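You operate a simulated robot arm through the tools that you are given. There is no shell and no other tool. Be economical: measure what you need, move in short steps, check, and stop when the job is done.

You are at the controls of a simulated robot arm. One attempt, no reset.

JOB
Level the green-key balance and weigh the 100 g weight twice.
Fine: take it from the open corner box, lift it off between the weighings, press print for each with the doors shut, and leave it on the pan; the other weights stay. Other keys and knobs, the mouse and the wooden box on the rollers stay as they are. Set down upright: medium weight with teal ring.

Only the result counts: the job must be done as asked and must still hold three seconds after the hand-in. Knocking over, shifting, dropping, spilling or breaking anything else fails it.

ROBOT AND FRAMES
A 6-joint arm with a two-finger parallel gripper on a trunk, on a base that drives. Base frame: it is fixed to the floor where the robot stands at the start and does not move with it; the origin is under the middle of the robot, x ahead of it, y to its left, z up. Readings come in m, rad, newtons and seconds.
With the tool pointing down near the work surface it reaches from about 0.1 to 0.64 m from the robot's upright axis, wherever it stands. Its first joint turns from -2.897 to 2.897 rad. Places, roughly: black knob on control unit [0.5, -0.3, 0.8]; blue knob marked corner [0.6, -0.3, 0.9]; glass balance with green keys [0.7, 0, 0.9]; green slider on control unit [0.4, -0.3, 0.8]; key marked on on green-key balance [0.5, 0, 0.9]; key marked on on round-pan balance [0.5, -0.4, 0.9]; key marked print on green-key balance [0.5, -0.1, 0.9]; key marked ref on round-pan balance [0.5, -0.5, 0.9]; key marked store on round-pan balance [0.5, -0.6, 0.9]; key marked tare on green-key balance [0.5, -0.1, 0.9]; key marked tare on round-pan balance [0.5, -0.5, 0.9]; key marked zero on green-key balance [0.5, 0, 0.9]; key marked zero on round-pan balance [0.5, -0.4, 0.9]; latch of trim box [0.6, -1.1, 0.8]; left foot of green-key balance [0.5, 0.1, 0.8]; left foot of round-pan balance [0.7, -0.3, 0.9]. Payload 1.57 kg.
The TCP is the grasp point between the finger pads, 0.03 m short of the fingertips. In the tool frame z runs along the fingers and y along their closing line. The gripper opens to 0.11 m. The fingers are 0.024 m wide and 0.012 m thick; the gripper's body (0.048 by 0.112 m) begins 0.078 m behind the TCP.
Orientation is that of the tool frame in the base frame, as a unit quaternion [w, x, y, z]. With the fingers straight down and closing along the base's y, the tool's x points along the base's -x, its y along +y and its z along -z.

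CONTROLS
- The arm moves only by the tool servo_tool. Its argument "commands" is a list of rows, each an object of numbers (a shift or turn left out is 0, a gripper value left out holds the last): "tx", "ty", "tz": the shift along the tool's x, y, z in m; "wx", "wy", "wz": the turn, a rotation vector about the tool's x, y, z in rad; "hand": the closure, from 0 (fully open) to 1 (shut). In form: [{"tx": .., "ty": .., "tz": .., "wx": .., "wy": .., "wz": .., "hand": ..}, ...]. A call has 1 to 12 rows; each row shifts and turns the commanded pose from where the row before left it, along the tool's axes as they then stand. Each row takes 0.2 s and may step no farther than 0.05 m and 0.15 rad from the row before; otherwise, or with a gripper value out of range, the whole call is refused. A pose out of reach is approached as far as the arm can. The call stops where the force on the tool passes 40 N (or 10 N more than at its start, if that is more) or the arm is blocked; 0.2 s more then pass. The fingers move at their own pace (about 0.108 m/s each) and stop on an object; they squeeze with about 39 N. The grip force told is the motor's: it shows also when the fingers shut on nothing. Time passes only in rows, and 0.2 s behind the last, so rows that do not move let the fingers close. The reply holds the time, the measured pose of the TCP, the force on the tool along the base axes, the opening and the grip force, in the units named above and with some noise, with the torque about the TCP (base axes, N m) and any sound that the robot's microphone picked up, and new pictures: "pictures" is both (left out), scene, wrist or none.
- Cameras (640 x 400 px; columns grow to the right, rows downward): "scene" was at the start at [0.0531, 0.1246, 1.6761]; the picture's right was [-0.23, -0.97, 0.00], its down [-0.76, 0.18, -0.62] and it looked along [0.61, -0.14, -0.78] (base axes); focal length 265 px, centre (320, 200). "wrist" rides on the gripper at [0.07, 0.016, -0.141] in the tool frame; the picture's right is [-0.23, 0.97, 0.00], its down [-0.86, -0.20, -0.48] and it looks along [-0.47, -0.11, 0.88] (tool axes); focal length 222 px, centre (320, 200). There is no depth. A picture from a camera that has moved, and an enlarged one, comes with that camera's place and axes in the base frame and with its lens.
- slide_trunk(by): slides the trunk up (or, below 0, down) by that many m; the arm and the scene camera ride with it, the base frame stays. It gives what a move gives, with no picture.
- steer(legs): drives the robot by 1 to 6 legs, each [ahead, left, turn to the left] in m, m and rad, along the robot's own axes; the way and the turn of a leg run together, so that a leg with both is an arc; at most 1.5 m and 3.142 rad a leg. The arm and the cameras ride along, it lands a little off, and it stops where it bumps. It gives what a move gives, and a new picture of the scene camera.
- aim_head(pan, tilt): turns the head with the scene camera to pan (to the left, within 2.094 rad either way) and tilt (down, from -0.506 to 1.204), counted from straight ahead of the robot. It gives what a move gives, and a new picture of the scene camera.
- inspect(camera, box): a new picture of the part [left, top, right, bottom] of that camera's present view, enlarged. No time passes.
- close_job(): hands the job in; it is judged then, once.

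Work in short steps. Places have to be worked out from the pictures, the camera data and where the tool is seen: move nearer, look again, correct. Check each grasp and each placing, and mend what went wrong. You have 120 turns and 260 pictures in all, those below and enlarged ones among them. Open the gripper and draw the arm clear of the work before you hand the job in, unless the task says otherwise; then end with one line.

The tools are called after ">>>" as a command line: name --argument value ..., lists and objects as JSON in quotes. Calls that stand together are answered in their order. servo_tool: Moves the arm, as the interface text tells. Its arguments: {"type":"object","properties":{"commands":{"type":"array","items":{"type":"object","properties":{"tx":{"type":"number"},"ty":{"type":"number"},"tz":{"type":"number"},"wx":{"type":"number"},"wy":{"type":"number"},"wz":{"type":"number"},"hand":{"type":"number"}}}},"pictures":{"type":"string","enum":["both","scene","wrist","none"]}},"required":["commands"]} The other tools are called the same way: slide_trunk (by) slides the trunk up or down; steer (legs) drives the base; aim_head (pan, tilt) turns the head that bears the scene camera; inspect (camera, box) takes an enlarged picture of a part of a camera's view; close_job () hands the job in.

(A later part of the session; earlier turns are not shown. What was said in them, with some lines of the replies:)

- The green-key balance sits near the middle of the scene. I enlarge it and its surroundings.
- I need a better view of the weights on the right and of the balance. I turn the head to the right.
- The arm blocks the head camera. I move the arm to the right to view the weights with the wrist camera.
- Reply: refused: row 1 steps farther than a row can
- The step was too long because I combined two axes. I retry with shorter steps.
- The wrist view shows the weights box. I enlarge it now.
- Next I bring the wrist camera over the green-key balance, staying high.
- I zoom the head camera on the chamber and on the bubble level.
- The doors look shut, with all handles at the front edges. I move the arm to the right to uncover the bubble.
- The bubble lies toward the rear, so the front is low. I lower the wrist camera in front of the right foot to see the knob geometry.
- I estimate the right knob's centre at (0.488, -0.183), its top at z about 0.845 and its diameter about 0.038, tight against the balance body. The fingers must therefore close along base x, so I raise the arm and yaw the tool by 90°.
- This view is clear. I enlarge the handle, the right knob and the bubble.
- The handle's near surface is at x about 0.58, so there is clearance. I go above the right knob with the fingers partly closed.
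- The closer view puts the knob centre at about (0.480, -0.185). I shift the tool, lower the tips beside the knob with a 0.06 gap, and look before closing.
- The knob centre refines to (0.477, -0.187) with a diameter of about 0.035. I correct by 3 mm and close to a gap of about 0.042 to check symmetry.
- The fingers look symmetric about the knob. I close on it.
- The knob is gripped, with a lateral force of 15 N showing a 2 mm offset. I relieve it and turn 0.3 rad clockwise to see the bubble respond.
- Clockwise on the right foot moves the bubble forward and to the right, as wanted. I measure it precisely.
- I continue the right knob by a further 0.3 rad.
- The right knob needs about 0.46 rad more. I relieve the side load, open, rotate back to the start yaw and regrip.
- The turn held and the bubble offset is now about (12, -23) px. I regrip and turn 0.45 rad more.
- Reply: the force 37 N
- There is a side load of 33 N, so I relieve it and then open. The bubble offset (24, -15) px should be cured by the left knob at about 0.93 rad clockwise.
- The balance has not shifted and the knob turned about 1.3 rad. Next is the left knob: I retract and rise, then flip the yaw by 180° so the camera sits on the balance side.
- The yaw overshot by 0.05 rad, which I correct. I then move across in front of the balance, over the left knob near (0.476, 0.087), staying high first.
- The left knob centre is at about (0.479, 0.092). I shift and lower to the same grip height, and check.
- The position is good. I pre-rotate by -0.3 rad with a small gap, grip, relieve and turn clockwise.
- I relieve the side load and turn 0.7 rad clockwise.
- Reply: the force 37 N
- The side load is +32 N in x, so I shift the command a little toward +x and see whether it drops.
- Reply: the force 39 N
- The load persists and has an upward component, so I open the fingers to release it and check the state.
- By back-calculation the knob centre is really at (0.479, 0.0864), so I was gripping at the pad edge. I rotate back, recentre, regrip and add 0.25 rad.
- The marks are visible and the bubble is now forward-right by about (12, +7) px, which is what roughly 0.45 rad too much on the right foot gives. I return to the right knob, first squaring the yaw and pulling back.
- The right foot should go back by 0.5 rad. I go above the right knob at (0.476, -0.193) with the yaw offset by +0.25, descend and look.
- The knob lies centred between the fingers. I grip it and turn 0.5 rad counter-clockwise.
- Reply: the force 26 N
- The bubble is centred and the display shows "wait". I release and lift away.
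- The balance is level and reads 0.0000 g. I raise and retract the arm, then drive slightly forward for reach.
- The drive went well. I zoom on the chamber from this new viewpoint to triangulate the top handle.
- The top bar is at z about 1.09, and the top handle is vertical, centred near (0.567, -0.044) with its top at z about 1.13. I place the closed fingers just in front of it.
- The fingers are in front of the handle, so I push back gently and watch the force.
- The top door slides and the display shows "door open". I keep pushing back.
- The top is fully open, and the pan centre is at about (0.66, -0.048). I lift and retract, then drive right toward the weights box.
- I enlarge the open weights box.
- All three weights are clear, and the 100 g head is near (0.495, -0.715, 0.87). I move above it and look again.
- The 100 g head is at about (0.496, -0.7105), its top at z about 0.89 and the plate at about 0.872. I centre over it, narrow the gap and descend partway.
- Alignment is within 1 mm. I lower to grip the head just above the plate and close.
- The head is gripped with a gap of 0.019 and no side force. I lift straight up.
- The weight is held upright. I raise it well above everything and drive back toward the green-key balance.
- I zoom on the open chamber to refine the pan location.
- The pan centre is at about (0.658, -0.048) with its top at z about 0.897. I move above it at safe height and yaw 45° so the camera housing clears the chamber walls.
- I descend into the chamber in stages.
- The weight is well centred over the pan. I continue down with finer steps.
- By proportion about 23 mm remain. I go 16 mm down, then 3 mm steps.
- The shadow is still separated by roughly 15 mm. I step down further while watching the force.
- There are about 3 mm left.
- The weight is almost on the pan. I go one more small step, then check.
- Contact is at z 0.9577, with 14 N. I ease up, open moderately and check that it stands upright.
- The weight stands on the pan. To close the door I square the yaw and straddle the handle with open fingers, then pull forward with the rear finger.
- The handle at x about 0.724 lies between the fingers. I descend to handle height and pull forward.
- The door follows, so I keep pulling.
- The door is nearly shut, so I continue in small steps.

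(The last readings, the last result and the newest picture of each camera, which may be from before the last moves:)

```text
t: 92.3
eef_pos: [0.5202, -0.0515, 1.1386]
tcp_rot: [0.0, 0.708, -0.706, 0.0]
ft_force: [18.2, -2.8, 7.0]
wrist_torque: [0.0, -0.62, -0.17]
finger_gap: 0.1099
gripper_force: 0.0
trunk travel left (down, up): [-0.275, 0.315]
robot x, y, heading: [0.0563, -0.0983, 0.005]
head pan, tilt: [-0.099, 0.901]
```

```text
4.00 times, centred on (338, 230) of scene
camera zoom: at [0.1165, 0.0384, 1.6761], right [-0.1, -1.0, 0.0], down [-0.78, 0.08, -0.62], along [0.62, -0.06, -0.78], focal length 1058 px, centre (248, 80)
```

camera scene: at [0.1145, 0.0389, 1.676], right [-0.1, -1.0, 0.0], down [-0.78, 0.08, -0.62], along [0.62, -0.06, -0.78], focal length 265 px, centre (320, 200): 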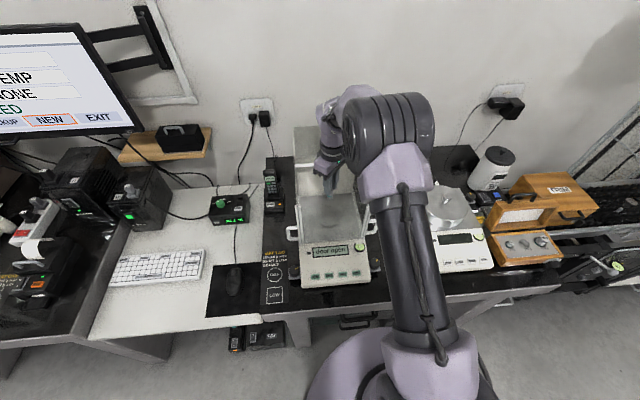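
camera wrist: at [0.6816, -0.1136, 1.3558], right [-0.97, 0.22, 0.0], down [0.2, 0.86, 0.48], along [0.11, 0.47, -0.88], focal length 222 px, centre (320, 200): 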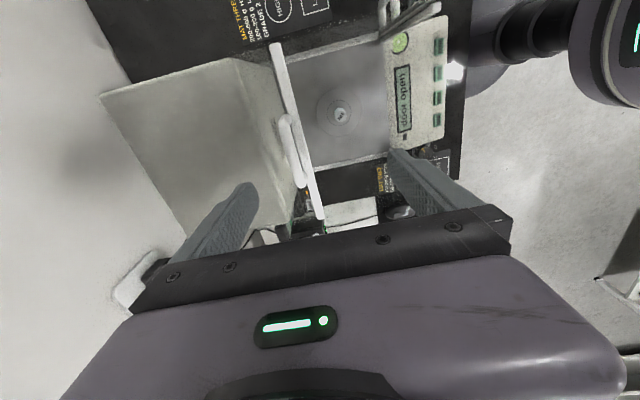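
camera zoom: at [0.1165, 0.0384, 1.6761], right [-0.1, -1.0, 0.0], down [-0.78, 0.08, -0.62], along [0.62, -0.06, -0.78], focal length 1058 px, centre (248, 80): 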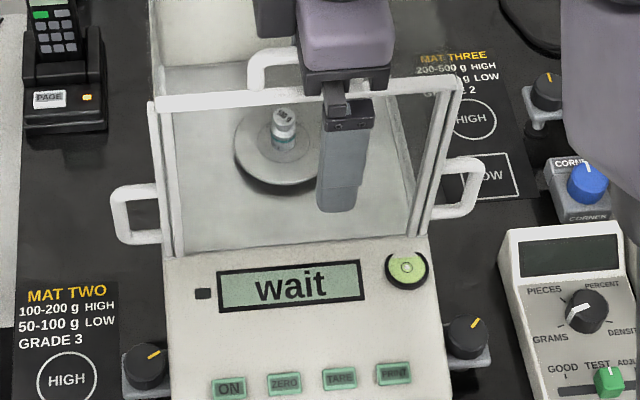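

The door is shut and the display shows "wait". I back off the handle without touching it, rise, close the fingers and move over to the print key.

>>> servo_tool --commands '[{"ty": -0.012}, {"tz": -0.04}, {"tz": -0.04}, {"ty": 0.04, "hand": 1.0}, {"ty": 0.04}, {"tx": 0.04}, {"tx": 0.0245}, {}]' --pictures "none"

>>> inspect --camera "scene" --box '[290, 170, 402, 290]'

>>> inspect --camera "wrist" --box '[160, 40, 420, 200]'

```text
t: 94.1
eef_pos: [0.4498, -0.1172, 1.2173]
tcp_rot: [-0.001, 0.708, -0.706, 0.001]
ft_force: [1.0, 0.2, 0.6]
wrist_torque: [-0.01, -0.02, -0.02]
finger_gap: 0.0001
gripper_force: 21.5
trunk travel left (down, up): [-0.275, 0.315]
robot x, y, heading: [0.0622, -0.0961, 0.001]
head pan, tilt: [-0.099, 0.901]
```

```text
3.33 times, centred on (346, 230) of scene
camera zoom: at [0.114, 0.0389, 1.6761], right [-0.1, -1.0, 0.0], down [-0.78, 0.08, -0.62], along [0.62, -0.06, -0.78], focal length 882 px, centre (233, 100)
```

zoom: 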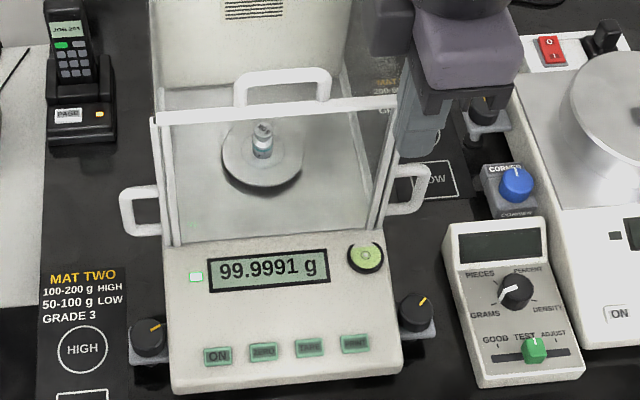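

```text
2.46 times, centred on (290, 120) of wrist
camera zoom: at [0.4333, -0.186, 1.3573], right [-0.97, 0.22, 0.0], down [0.2, 0.86, 0.48], along [0.11, 0.47, -0.88], focal length 547 px, centre (394, 397)
```

zoom: 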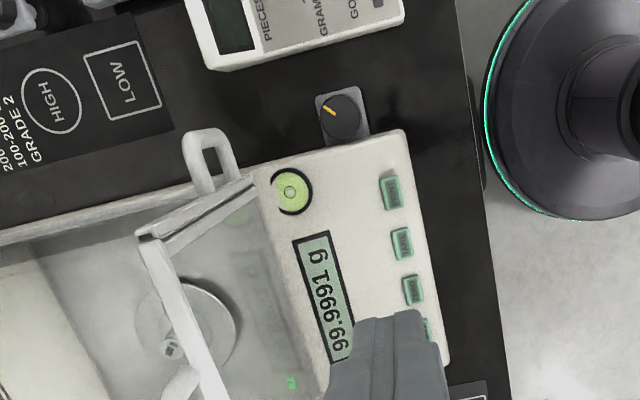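

It reads 99.9991 g and is stable. The print key is at (0.454, -0.1145), so I descend above it.

>>> servo_tool --commands '[{"ty": -0.004, "tx": -0.0025}, {"tz": 0.05}, {"tz": 0.05}, {"tz": 0.05}, {"tz": 0.05}, {"tz": 0.05}, {"tz": 0.05}, {"tz": 0.02}]' --pictures "none"

>>> inspect --camera "wrist" --box '[220, 60, 412, 180]'

>>> inspect --camera "scene" --box '[320, 225, 400, 275]'

```text
t: 95.9
eef_pos: [0.4531, -0.113, 0.8974]
tcp_rot: [0.0, 0.708, -0.706, 0.0]
ft_force: [-1.0, 0.4, 0.9]
wrist_torque: [-0.02, 0.0, 0.01]
finger_gap: 0.0
gripper_force: 21.3
trunk travel left (down, up): [-0.275, 0.315]
robot x, y, heading: [0.0595, -0.0944, 0.001]
head pan, tilt: [-0.099, 0.901]
```

```text
3.33 times, centred on (316, 120) of wrist
camera zoom: at [0.4376, -0.183, 1.0366], right [-0.97, 0.22, 0.0], down [0.2, 0.86, 0.48], along [0.11, 0.47, -0.88], focal length 740 px, centre (333, 467)
```

zoom: 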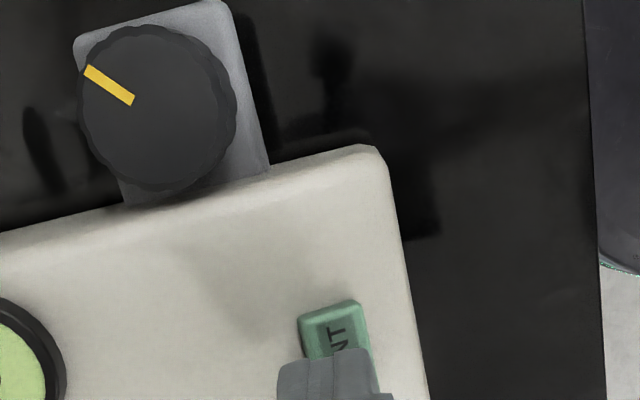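

```text
8.00 times, centred on (360, 250) of scene
camera zoom: at [0.1139, 0.0389, 1.6761], right [-0.1, -1.0, 0.0], down [-0.78, 0.08, -0.62], along [0.62, -0.06, -0.78], focal length 2117 px, centre (0, -200)
```

zoom: 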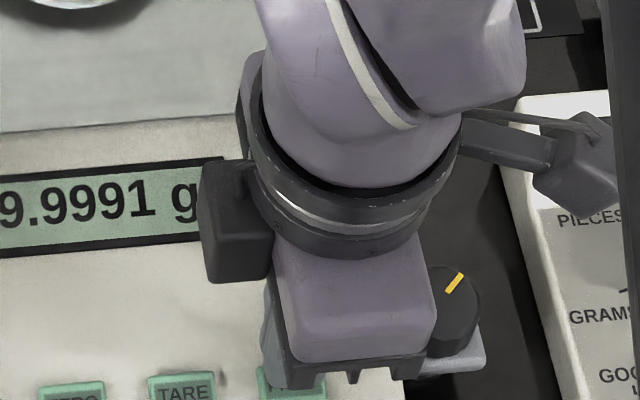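

The tip lines up with the key. I lower to just above it and then press in small steps.

>>> servo_tool --commands '[{"tz": 0.015}, {"tz": 0.008}, {}]' --pictures "none"

>>> servo_tool --commands '[{"tz": 0.003}, {"tz": 0.002}]' --pictures "none"

>>> inspect --camera "wrist" --box '[220, 60, 412, 180]'

```text
t: 96.4
eef_pos: [0.4552, -0.1143, 0.8826]
tcp_rot: [0.0, 0.708, -0.707, 0.0]
ft_force: [-4.5, -0.4, 19.3]
wrist_torque: [-0.01, -0.04, -0.04]
finger_gap: 0.0
gripper_force: 21.5
trunk travel left (down, up): [-0.275, 0.315]
robot x, y, heading: [0.0569, -0.0927, 0.003]
head pan, tilt: [-0.099, 0.901]
heard: click
stopped in row 2: the force on the tool passed its limit at 51 N (the readings are from after the stop); the commanded pose is now the measured one
```

```text
t: 96.8
eef_pos: [0.454, -0.1138, 0.8806]
tcp_rot: [-0.003, 0.707, -0.707, 0.002]
ft_force: [-8.3, -0.8, 33.9]
wrist_torque: [0.0, -0.05, -0.01]
finger_gap: 0.0
gripper_force: 21.3
trunk travel left (down, up): [-0.275, 0.315]
robot x, y, heading: [0.0583, -0.0939, 0.005]
head pan, tilt: [-0.099, 0.901]
stopped in row 1: the force on the tool passed its limit at 48 N (the readings are from after the stop); the commanded pose is now the measured one
```

```text
3.33 times, centred on (316, 120) of wrist
camera zoom: at [0.4376, -0.1829, 1.0211], right [-0.97, 0.23, -0.01], down [0.2, 0.86, 0.48], along [0.11, 0.47, -0.88], focal length 740 px, centre (333, 467)
```

zoom: 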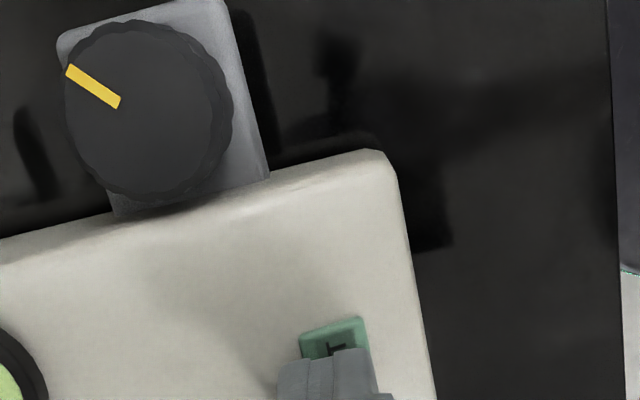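

A click was heard, with key contact at tip z about 0.852. I lift off and check the display and the level.

>>> servo_tool --commands '[{"tz": -0.02}, {"tz": -0.05}, {"tz": -0.05}, {"tz": -0.05}]' --pictures "none"

>>> inspect --camera "scene" --box '[290, 170, 402, 290]'

>>> inspect --camera "wrist" --box '[160, 20, 420, 180]'

>>> inspect --camera "scene" --box '[0, 20, 160, 140]'

```text
t: 97.8
eef_pos: [0.454, -0.112, 1.0527]
tcp_rot: [-0.001, 0.708, -0.706, 0.001]
ft_force: [-0.5, -0.1, 0.9]
wrist_torque: [0.0, 0.0, -0.06]
finger_gap: 0.0
gripper_force: 21.7
trunk travel left (down, up): [-0.275, 0.315]
robot x, y, heading: [0.0602, -0.0961, 0.002]
head pan, tilt: [-0.099, 0.901]
```

```text
3.33 times, centred on (346, 230) of scene
camera zoom: at [0.1126, 0.0389, 1.6761], right [-0.1, -1.0, 0.0], down [-0.78, 0.08, -0.62], along [0.62, -0.06, -0.78], focal length 882 px, centre (233, 100)
```

zoom: 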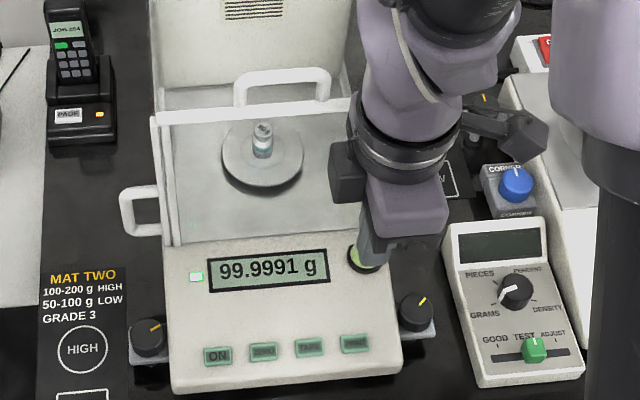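

```text
2.46 times, centred on (290, 100) of wrist
camera zoom: at [0.4386, -0.1807, 1.1918], right [-0.97, 0.23, 0.0], down [0.2, 0.86, 0.48], along [0.11, 0.47, -0.88], focal length 547 px, centre (394, 446)
```

zoom: 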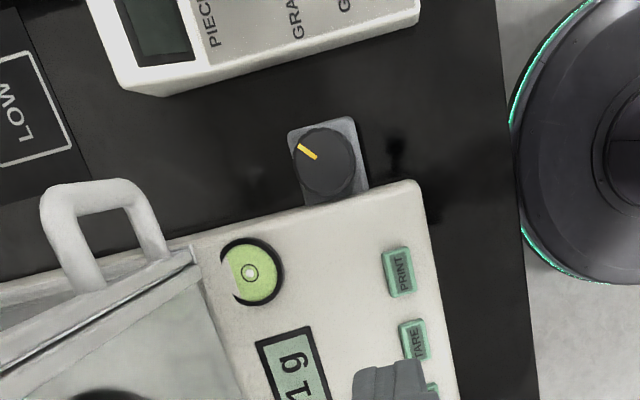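

```text
3.33 times, centred on (80, 80) of scene
camera zoom: at [0.1126, 0.0389, 1.6761], right [-0.1, -1.0, 0.0], down [-0.78, 0.08, -0.62], along [0.62, -0.06, -0.78], focal length 882 px, centre (1120, 600)
```

zoom: 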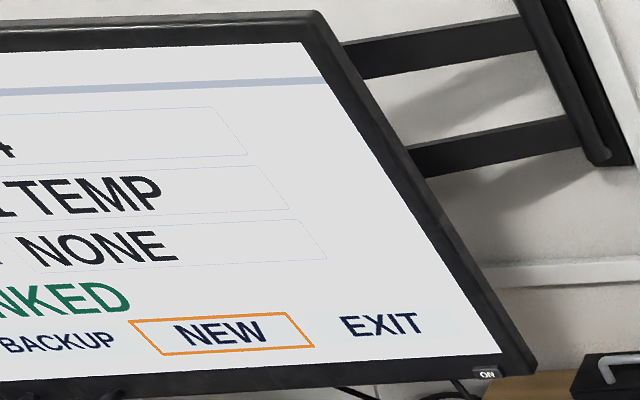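

One click was heard and the reading is unchanged. I check the printer-like unit on the left for a printout.

>>> inspect --camera "scene" --box '[0, 200, 112, 350]'

```text
2.67 times, centred on (56, 275) of scene
camera zoom: at [0.1126, 0.0389, 1.6761], right [-0.1, -1.0, 0.0], down [-0.78, 0.08, -0.62], along [0.62, -0.06, -0.78], focal length 706 px, centre (1024, 0)
```

zoom: 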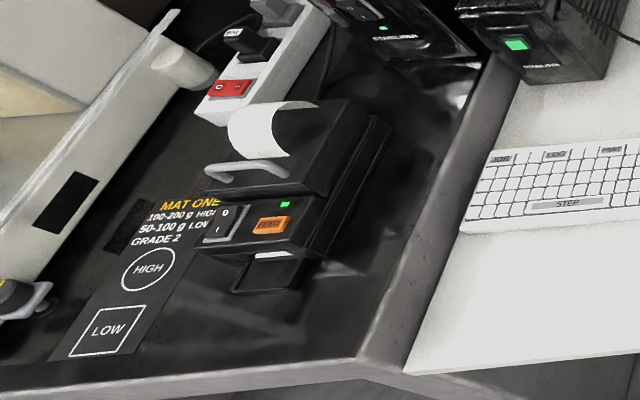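

Nothing is visible from here, but the key clicked. Now I reopen the top door: rise, get in front of the handle and push back.

>>> servo_tool --commands '[{"tz": -0.045}, {"tz": -0.039}, {"tx": -0.04}, {"tx": -0.022}, {"ty": -0.04}, {"ty": -0.03}, {"ty": -0.03}, {"ty": -0.03}, {"ty": -0.03}, {"ty": -0.03}, {"ty": -0.03}, {"ty": -0.035}]' --pictures "none"

>>> inspect --camera "wrist" --box '[160, 0, 420, 200]'

```text
t: 100.3
eef_pos: [0.7096, -0.0498, 1.1336]
tcp_rot: [-0.001, 0.708, -0.707, 0.002]
ft_force: [0.6, -0.1, -1.0]
wrist_torque: [-0.01, 0.01, 0.03]
finger_gap: 0.0
gripper_force: 21.2
trunk travel left (down, up): [-0.275, 0.315]
robot x, y, heading: [0.0616, -0.0949, 0.008]
head pan, tilt: [-0.099, 0.901]
```

```text
2.00 times, centred on (290, 100) of wrist
camera zoom: at [0.6937, -0.1188, 1.2741], right [-0.97, 0.23, 0.0], down [0.2, 0.86, 0.48], along [0.11, 0.47, -0.88], focal length 444 px, centre (380, 400)
```

zoom: 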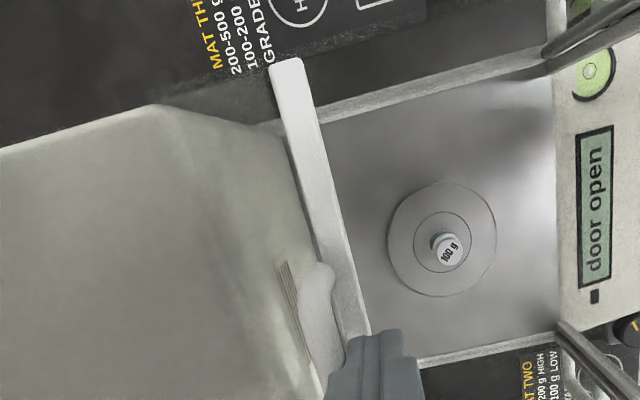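

The door is open. I rise, go over the weight with the same 45° yaw, open the fingers to the earlier gap and check.

>>> servo_tool --commands '[{"ty": 0.02}, {"tz": -0.045}, {"tz": -0.04, "hand": 0.55}, {"ty": 0.0321, "tx": -0.002}, {"wz": 0.15}, {"wz": 0.15}, {"wz": 0.15}, {"wz": 0.15}, {"wz": 0.15}, {"wz": 0.035}, {}]' --pictures "none"

>>> servo_tool --commands '[{"tz": 0.045}, {"tz": 0.045}, {"tz": 0.045}, {"tz": 0.04}, {}]' --pictures "none"

>>> inspect --camera "wrist" --box '[220, 60, 412, 200]'

>>> inspect --camera "scene" --box '[290, 170, 386, 230]'

```text
t: 102.8
eef_pos: [0.6577, -0.0489, 1.2195]
tcp_rot: [0.002, -0.384, 0.924, -0.001]
ft_force: [-1.1, 0.4, -0.5]
wrist_torque: [0.04, 0.0, 0.0]
finger_gap: 0.0496
gripper_force: 0.0
trunk travel left (down, up): [-0.275, 0.315]
robot x, y, heading: [0.0605, -0.0931, 0.002]
head pan, tilt: [-0.099, 0.901]
```

```text
t: 104.0
eef_pos: [0.6559, -0.0506, 1.0445]
tcp_rot: [0.002, -0.384, 0.923, -0.001]
ft_force: [-1.6, 0.1, 0.2]
wrist_torque: [0.0, 0.0, 0.01]
finger_gap: 0.0495
gripper_force: 0.0
trunk travel left (down, up): [-0.275, 0.315]
robot x, y, heading: [0.062, -0.0924, 0.002]
head pan, tilt: [-0.099, 0.901]
```

```text
2.86 times, centred on (316, 130) of wrist
camera zoom: at [0.5959, -0.0882, 1.1839], right [-0.53, 0.85, 0.0], down [0.74, 0.47, 0.48], along [0.41, 0.25, -0.88], focal length 635 px, centre (331, 400)
```

zoom: 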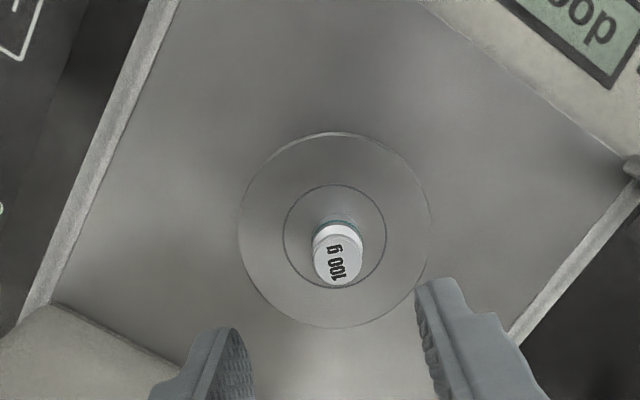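

```text
6.67 times, centred on (338, 200) of scene
camera zoom: at [0.1134, 0.0389, 1.6761], right [-0.1, -1.0, 0.0], down [-0.78, 0.08, -0.62], along [0.62, -0.06, -0.78], focal length 1764 px, centre (200, 200)
```

zoom: 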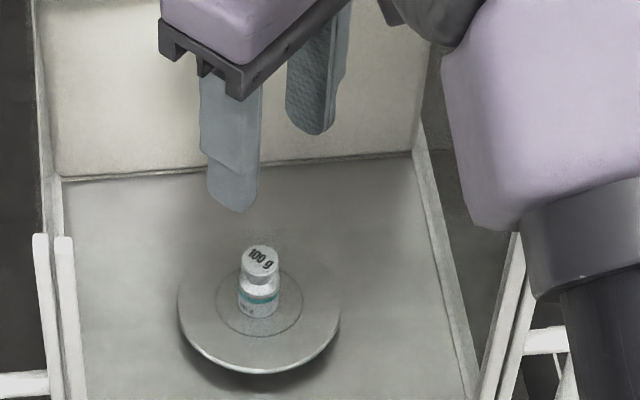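

The weight stands upright and lies between the fingers. I correct by 2 mm, descend and grip.

>>> servo_tool --commands '[{"tx": -0.0023, "tz": 0.04}, {"tz": 0.03}, {"tz": 0.017}, {}, {"hand": 0.72}, {"hand": 1.0}, {}]' --pictures "none"

>>> inspect --camera "wrist" --box '[220, 60, 412, 200]'

```text
t: 105.5
eef_pos: [0.6603, -0.0481, 0.955]
tcp_rot: [0.001, -0.384, 0.923, -0.001]
ft_force: [0.0, 0.0, 0.1]
wrist_torque: [-0.04, -0.04, 0.02]
finger_gap: 0.0188
gripper_force: 32.9
trunk travel left (down, up): [-0.275, 0.315]
robot x, y, heading: [0.0601, -0.0937, 0.002]
head pan, tilt: [-0.099, 0.901]
```

```text
2.86 times, centred on (316, 130) of wrist
camera zoom: at [0.5997, -0.0853, 1.0954], right [-0.53, 0.85, 0.0], down [0.74, 0.47, 0.48], along [0.41, 0.25, -0.88], focal length 635 px, centre (331, 400)
```

zoom: 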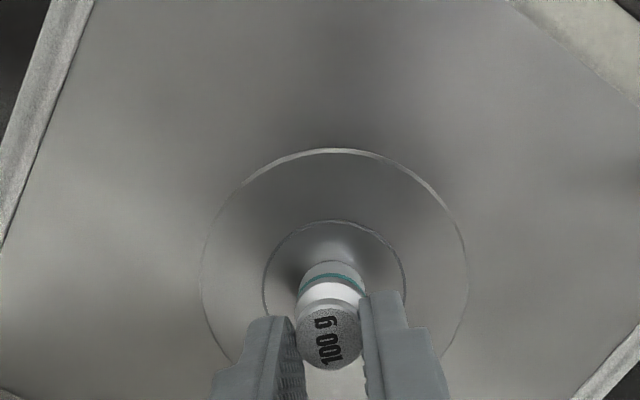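

Gripped. I lift the weight clear of the pan and hold a moment.

>>> servo_tool --commands '[{"tz": -0.02}, {"tz": -0.03}, {"tz": -0.03}, {}, {}, {}, {}, {}, {}]' --pictures "none"

>>> inspect --camera "scene" --box '[290, 170, 402, 290]'

```text
t: 107.5
eef_pos: [0.6573, -0.049, 1.0369]
tcp_rot: [0.002, -0.384, 0.923, 0.0]
ft_force: [0.7, 0.1, -0.6]
wrist_torque: [0.01, -0.04, 0.0]
finger_gap: 0.0187
gripper_force: 32.7
trunk travel left (down, up): [-0.275, 0.315]
robot x, y, heading: [0.0598, -0.0984, 0.005]
head pan, tilt: [-0.099, 0.901]
```

```text
3.33 times, centred on (346, 230) of scene
camera zoom: at [0.1139, 0.0388, 1.6761], right [-0.1, -1.0, 0.0], down [-0.78, 0.08, -0.62], along [0.62, -0.06, -0.78], focal length 882 px, centre (233, 100)
```

zoom: 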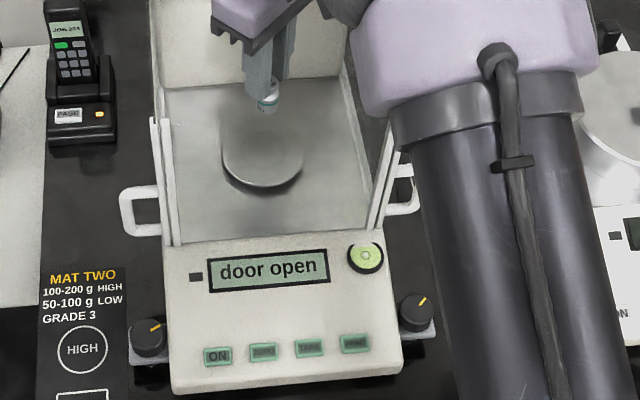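

The weight is off the pan. I lower it back onto the same spot.

>>> servo_tool --commands '[{"tz": 0.03}, {"tz": 0.03}, {"tz": 0.015}, {"tz": 0.003}, {}]' --pictures "none"

>>> servo_tool --commands '[{"tz": 0.0015}, {}]' --pictures "none"

>>> inspect --camera "scene" --box '[310, 195, 358, 225]'

```text
t: 108.8
eef_pos: [0.6597, -0.0463, 0.959]
tcp_rot: [0.002, -0.384, 0.923, -0.001]
ft_force: [0.4, 0.4, -1.0]
wrist_torque: [0.01, 0.04, 0.02]
finger_gap: 0.0185
gripper_force: 33.2
trunk travel left (down, up): [-0.275, 0.315]
robot x, y, heading: [0.06, -0.0953, 0.003]
head pan, tilt: [-0.099, 0.901]
```

```text
t: 109.3
eef_pos: [0.6595, -0.0473, 0.9578]
tcp_rot: [0.002, -0.383, 0.924, -0.001]
ft_force: [0.5, -0.5, -2.0]
wrist_torque: [0.01, -0.01, 0.0]
finger_gap: 0.0186
gripper_force: 33.1
trunk travel left (down, up): [-0.275, 0.315]
robot x, y, heading: [0.0615, -0.0951, 0.005]
head pan, tilt: [-0.099, 0.901]
```

```text
13.33 times, centred on (334, 210) of scene
camera zoom: at [0.1139, 0.0388, 1.6761], right [-0.1, -1.0, 0.0], down [-0.78, 0.08, -0.62], along [0.62, -0.06, -0.78], focal length 3528 px, centre (133, 67)
```

zoom: 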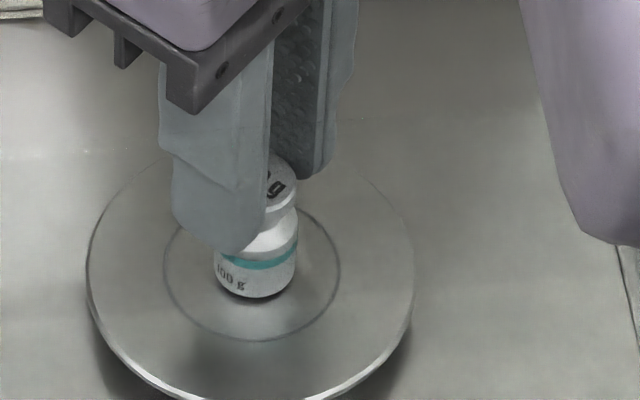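

>>> servo_tool --commands '[{"tz": 0.001}, {}]' --pictures "none"

>>> servo_tool --commands '[{"tz": 0.001}, {}]' --pictures "none"

```text
t: 110.0
eef_pos: [0.6602, -0.0475, 0.9569]
tcp_rot: [0.002, -0.383, 0.924, -0.001]
ft_force: [-0.4, -0.6, -1.0]
wrist_torque: [0.0, 0.0, -0.01]
finger_gap: 0.0188
gripper_force: 32.6
trunk travel left (down, up): [-0.275, 0.315]
robot x, y, heading: [0.065, -0.0967, -0.001]
head pan, tilt: [-0.099, 0.901]
```

```text
t: 110.5
eef_pos: [0.6597, -0.0472, 0.9554]
tcp_rot: [0.002, -0.384, 0.924, -0.002]
ft_force: [0.7, -0.3, -0.7]
wrist_torque: [0.02, 0.0, -0.04]
finger_gap: 0.0187
gripper_force: 33.1
trunk travel left (down, up): [-0.275, 0.315]
robot x, y, heading: [0.0556, -0.0941, 0.003]
head pan, tilt: [-0.099, 0.901]
```

Still no contact force, so I take another millimetre at a time.

>>> servo_tool --commands '[{"tz": 0.0008}, {}]' --pictures "none"

>>> servo_tool --commands '[{"tz": 0.0008}, {}]' --pictures "none"

>>> inspect --camera "scene" --box '[310, 195, 358, 225]'

```text
t: 111.2
eef_pos: [0.6602, -0.048, 0.9552]
tcp_rot: [0.003, -0.384, 0.923, 0.0]
ft_force: [-0.5, 0.5, 2.2]
wrist_torque: [-0.03, -0.01, 0.02]
finger_gap: 0.0187
gripper_force: 32.7
trunk travel left (down, up): [-0.275, 0.315]
robot x, y, heading: [0.0598, -0.0975, 0.004]
head pan, tilt: [-0.099, 0.901]
```

```text
t: 111.8
eef_pos: [0.6609, -0.0461, 0.9552]
tcp_rot: [0.003, -0.384, 0.923, -0.001]
ft_force: [0.3, 0.8, 11.3]
wrist_torque: [0.01, 0.0, 0.01]
finger_gap: 0.0187
gripper_force: 33.3
trunk travel left (down, up): [-0.275, 0.315]
robot x, y, heading: [0.0585, -0.0959, 0.002]
head pan, tilt: [-0.099, 0.901]
```

```text
13.33 times, centred on (334, 210) of scene
camera zoom: at [0.1126, 0.0389, 1.6762], right [-0.1, -1.0, 0.0], down [-0.78, 0.08, -0.62], along [0.62, -0.06, -0.78], focal length 3528 px, centre (133, 67)
```

zoom: 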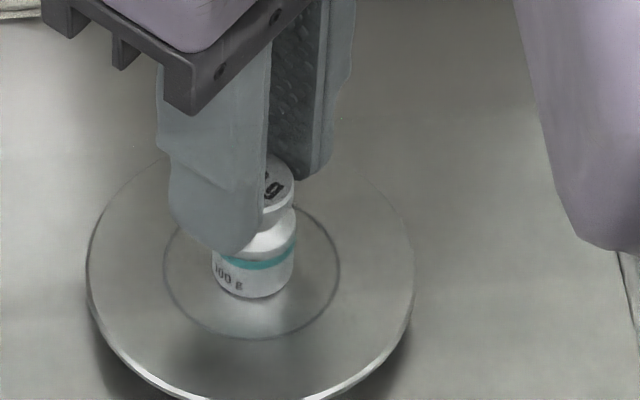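

Contact at 11 N. I release, rise, square the yaw with open fingers, and go over the door handle.

>>> servo_tool --commands '[{"tz": -0.001}, {"hand": 0.75}, {"hand": 0.55}, {}, {"tz": -0.02}, {"tz": -0.045}, {"tz": -0.05}, {"tz": -0.05}, {"tz": -0.05}, {"tz": -0.047}]' --pictures "none"

>>> servo_tool --commands '[{"wz": -0.15, "hand": 0.0}, {"wz": -0.15}, {"wz": -0.15}, {"wz": -0.15}, {"wz": -0.15}, {"wz": -0.035}, {"ty": -0.04, "tx": 0.002}, {}]' --pictures "none"

>>> inspect --camera "wrist" --box '[160, 40, 420, 240]'

```text
t: 114.0
eef_pos: [0.6587, -0.0473, 1.2194]
tcp_rot: [0.002, -0.383, 0.924, -0.002]
ft_force: [0.6, 0.7, -0.4]
wrist_torque: [0.04, 0.01, 0.0]
finger_gap: 0.0495
gripper_force: 0.0
trunk travel left (down, up): [-0.275, 0.315]
robot x, y, heading: [0.0591, -0.0985, -0.001]
head pan, tilt: [-0.099, 0.901]
```

```text
t: 115.8
eef_pos: [0.6978, -0.0493, 1.2186]
tcp_rot: [-0.003, 0.708, -0.706, 0.002]
ft_force: [-1.0, -0.3, -0.6]
wrist_torque: [0.0, -0.1, 0.01]
finger_gap: 0.1103
gripper_force: 0.1
trunk travel left (down, up): [-0.275, 0.315]
robot x, y, heading: [0.0593, -0.0941, 0.001]
head pan, tilt: [-0.099, 0.901]
```

```text
2.00 times, centred on (290, 140) of wrist
camera zoom: at [0.6816, -0.1183, 1.3574], right [-0.97, 0.22, -0.01], down [0.19, 0.86, 0.48], along [0.11, 0.47, -0.88], focal length 444 px, centre (380, 320)
```

zoom: 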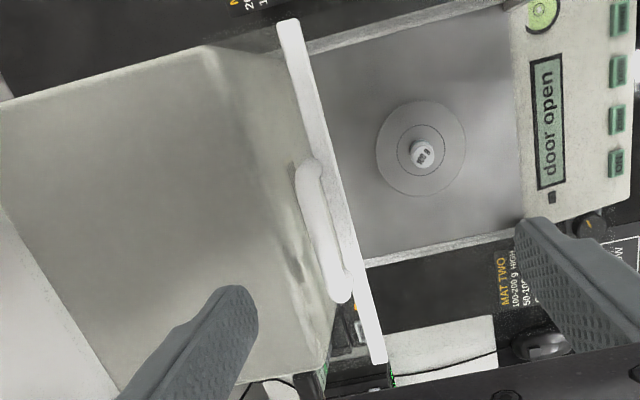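

The weight stands on the pan. I descend, pull the door forward as before, and finish gently.

>>> servo_tool --commands '[{"tx": 0.002}, {"tz": 0.04}, {"tz": 0.041}, {"ty": 0.02}, {"ty": 0.03}, {"ty": 0.03}, {"ty": 0.03}, {"ty": 0.03}, {"ty": 0.02}, {"ty": 0.01}, {"ty": 0.006}, {"ty": 0.003}]' --pictures "none"

>>> inspect --camera "scene" --box '[290, 170, 402, 290]'

```text
t: 118.3
eef_pos: [0.5219, -0.0525, 1.1349]
tcp_rot: [0.0, 0.707, -0.707, 0.002]
ft_force: [1.7, 0.6, 0.7]
wrist_torque: [0.06, -0.04, 0.01]
finger_gap: 0.1102
gripper_force: 0.0
trunk travel left (down, up): [-0.275, 0.315]
robot x, y, heading: [0.0582, -0.0972, -0.004]
head pan, tilt: [-0.099, 0.901]
```

```text
3.33 times, centred on (346, 230) of scene
camera zoom: at [0.1142, 0.0389, 1.6761], right [-0.1, -1.0, 0.0], down [-0.78, 0.08, -0.62], along [0.62, -0.06, -0.78], focal length 882 px, centre (233, 100)
```

zoom: 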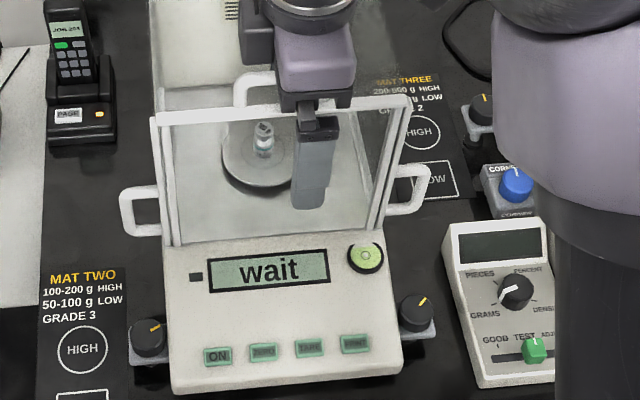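

The display shows "wait", so the door is shut. I seat it with 2 mm more, back off, rise and move over the print key.

>>> servo_tool --commands '[{"ty": 0.002}, {}, {"ty": -0.012}, {"tz": -0.04}, {"tz": -0.04}, {"ty": 0.04, "hand": 1.0}, {"ty": 0.038}, {"tx": 0.04}, {"tx": 0.022}, {}]' --pictures "none"

>>> inspect --camera "scene" --box '[290, 170, 402, 290]'

```text
t: 120.5
eef_pos: [0.4534, -0.1129, 1.2157]
tcp_rot: [-0.001, 0.708, -0.706, 0.002]
ft_force: [0.5, -0.4, 0.4]
wrist_torque: [0.01, -0.02, -0.04]
finger_gap: 0.0001
gripper_force: 21.3
trunk travel left (down, up): [-0.275, 0.315]
robot x, y, heading: [0.0607, -0.0976, 0.001]
head pan, tilt: [-0.099, 0.901]
```

```text
3.33 times, centred on (346, 230) of scene
camera zoom: at [0.114, 0.0389, 1.6761], right [-0.1, -1.0, 0.0], down [-0.78, 0.08, -0.62], along [0.62, -0.06, -0.78], focal length 882 px, centre (233, 100)
```

zoom: 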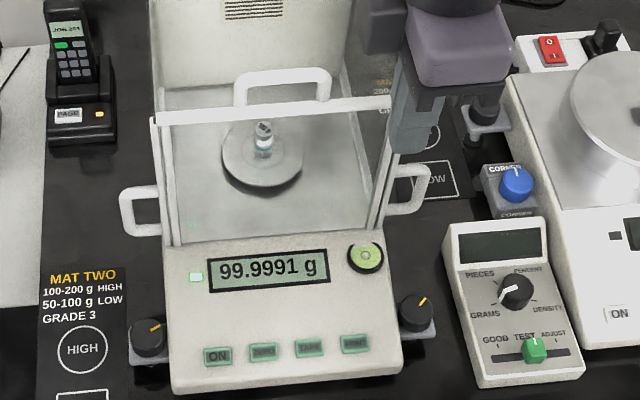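

It reads a stable 99.9991 g again. I descend above the print key, then press gently.

>>> servo_tool --commands '[{"tx": 0.001, "tz": 0.045}, {"tz": 0.05}, {"tz": 0.05}, {"tz": 0.05}, {"tz": 0.05}, {"tz": 0.05}, {"tz": 0.02}, {}]' --pictures "none"

>>> servo_tool --commands '[{"tz": 0.006}, {"tz": 0.004}, {"tz": 0.002}]' --pictures "none"

>>> inspect --camera "scene" --box '[290, 210, 402, 290]'

```text
t: 122.3
eef_pos: [0.453, -0.1151, 0.8999]
tcp_rot: [-0.002, 0.708, -0.707, 0.002]
ft_force: [-0.1, 0.4, 0.7]
wrist_torque: [-0.02, 0.04, -0.02]
finger_gap: 0.0
gripper_force: 21.3
trunk travel left (down, up): [-0.275, 0.315]
robot x, y, heading: [0.0614, -0.0925, -0.002]
head pan, tilt: [-0.099, 0.901]
```

```text
t: 123.2
eef_pos: [0.4537, -0.1155, 0.888]
tcp_rot: [-0.001, 0.707, -0.707, 0.001]
ft_force: [-0.3, 0.1, 0.1]
wrist_torque: [0.01, 0.0, 0.01]
finger_gap: 0.0
gripper_force: 21.0
trunk travel left (down, up): [-0.275, 0.315]
robot x, y, heading: [0.0577, -0.0986, 0.004]
head pan, tilt: [-0.099, 0.901]
```

```text
5.00 times, centred on (346, 250) of scene
camera zoom: at [0.1138, 0.0388, 1.6761], right [-0.1, -1.0, 0.0], down [-0.78, 0.08, -0.62], along [0.62, -0.06, -0.78], focal length 1323 px, centre (190, -50)
```

zoom: 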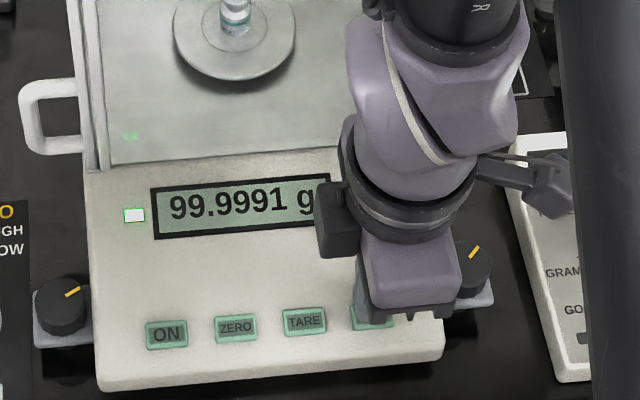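

>>> servo_tool --commands '[{"tz": 0.002}, {"tz": 0.001}]' --pictures "none"

```text
t: 123.8
eef_pos: [0.4537, -0.1148, 0.8863]
tcp_rot: [0.001, -0.707, 0.707, -0.001]
ft_force: [0.0, -0.8, 1.1]
wrist_torque: [0.01, 0.01, -0.02]
finger_gap: 0.0
gripper_force: 21.1
trunk travel left (down, up): [-0.275, 0.315]
robot x, y, heading: [0.0628, -0.0948, -0.002]
head pan, tilt: [-0.099, 0.901]
```

No click yet, so I press a little more.

>>> servo_tool --commands '[{"tz": 0.0015}, {"tz": 0.001}]' --pictures "none"

```text
t: 124.3
eef_pos: [0.4556, -0.1158, 0.8826]
tcp_rot: [-0.001, 0.708, -0.706, 0.001]
ft_force: [0.4, 0.0, 1.6]
wrist_torque: [-0.01, -0.03, -0.02]
finger_gap: 0.0002
gripper_force: 21.4
trunk travel left (down, up): [-0.275, 0.315]
robot x, y, heading: [0.0587, -0.0962, 0.002]
head pan, tilt: [-0.099, 0.901]
heard: click
```

The key clicked at light force. I check the display, then lift off.

>>> inspect --camera "scene" --box '[290, 210, 402, 290]'

>>> servo_tool --commands '[{"tz": -0.02}, {"tz": -0.05}, {"tz": -0.05}, {"tz": -0.05}, {"tz": -0.05}, {"tz": -0.05}, {"ty": 0.05}, {"tx": 0.05, "hand": 0.3}, {"tx": 0.05}, {"tx": 0.05}]' --pictures "scene"

>>> inspect --camera "scene" --box '[290, 170, 402, 290]'

>>> inspect --camera "scene" --box '[0, 200, 112, 350]'

```text
5.00 times, centred on (346, 250) of scene
camera zoom: at [0.1138, 0.0389, 1.6761], right [-0.1, -1.0, 0.0], down [-0.78, 0.08, -0.62], along [0.62, -0.06, -0.78], focal length 1323 px, centre (190, -50)
```

zoom: 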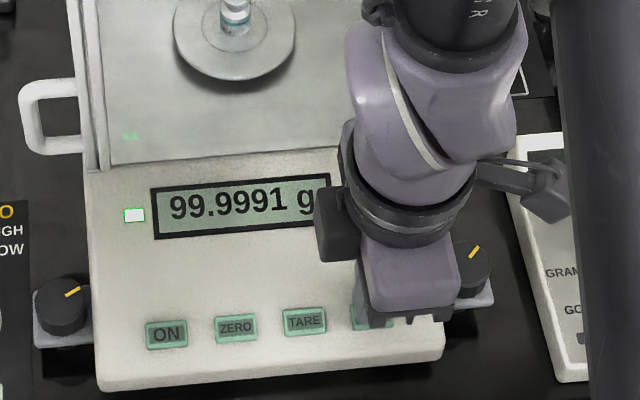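

```text
t: 126.5
eef_pos: [0.4022, -0.2657, 1.1523]
tcp_rot: [-0.001, 0.707, -0.707, 0.001]
ft_force: [-0.2, 0.5, -1.0]
wrist_torque: [0.04, -0.02, -0.01]
finger_gap: 0.0771
gripper_force: 0.0
trunk travel left (down, up): [-0.275, 0.315]
robot x, y, heading: [0.0618, -0.0929, -0.002]
head pan, tilt: [-0.099, 0.901]
camera scene: at [0.1145, 0.0372, 1.6762], right [-0.1, -1.0, 0.0], down [-0.78, 0.08, -0.62], along [0.62, -0.06, -0.78], focal length 265 px, centre (320, 200)
```

scene: 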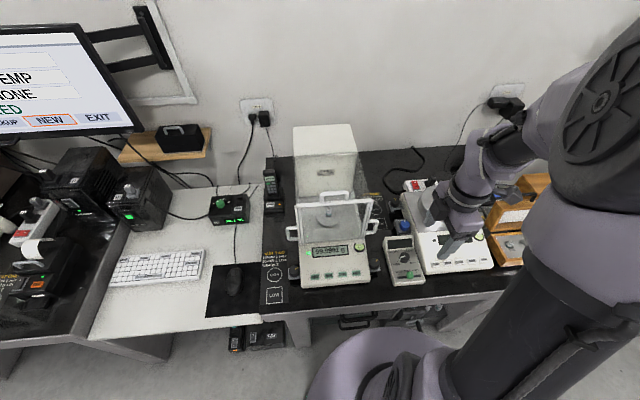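

```text
3.33 times, centred on (346, 230) of scene
camera zoom: at [0.1145, 0.0372, 1.6762], right [-0.1, -1.0, 0.0], down [-0.78, 0.08, -0.62], along [0.62, -0.06, -0.78], focal length 882 px, centre (233, 100)
```

zoom: 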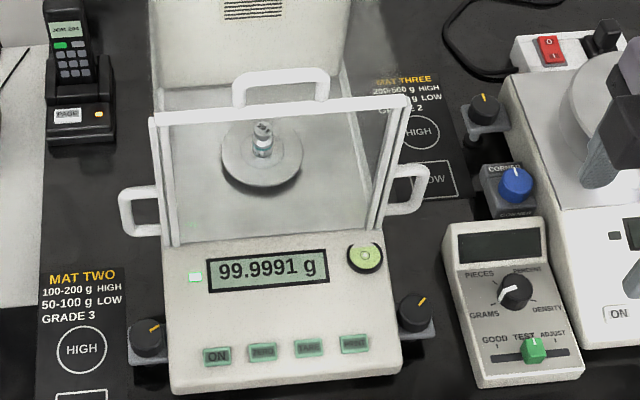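

```text
2.67 times, centred on (56, 275) of scene
camera zoom: at [0.1145, 0.0372, 1.6762], right [-0.1, -1.0, 0.0], down [-0.78, 0.08, -0.62], along [0.62, -0.06, -0.78], focal length 706 px, centre (1024, 0)
```

zoom: 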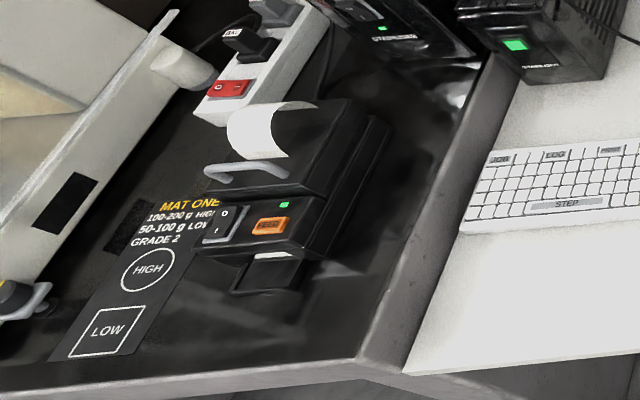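

Both weighings were printed with the doors shut, and the weight stands on the pan. The level holds, the gripper is open and the arm is clear, so I hand in.

>>> close_job

```text
The job is handed in.
```

I levelled the green-key balance and weighed the 100 g weight twice; both readings were 99.9991 g. I lifted the weight off between weighings, pressed print once each time with the doors shut (both presses clicked), and left it upright on the pan. I couldn't see a printout from here, so the clicks are the only sign that printing worked.
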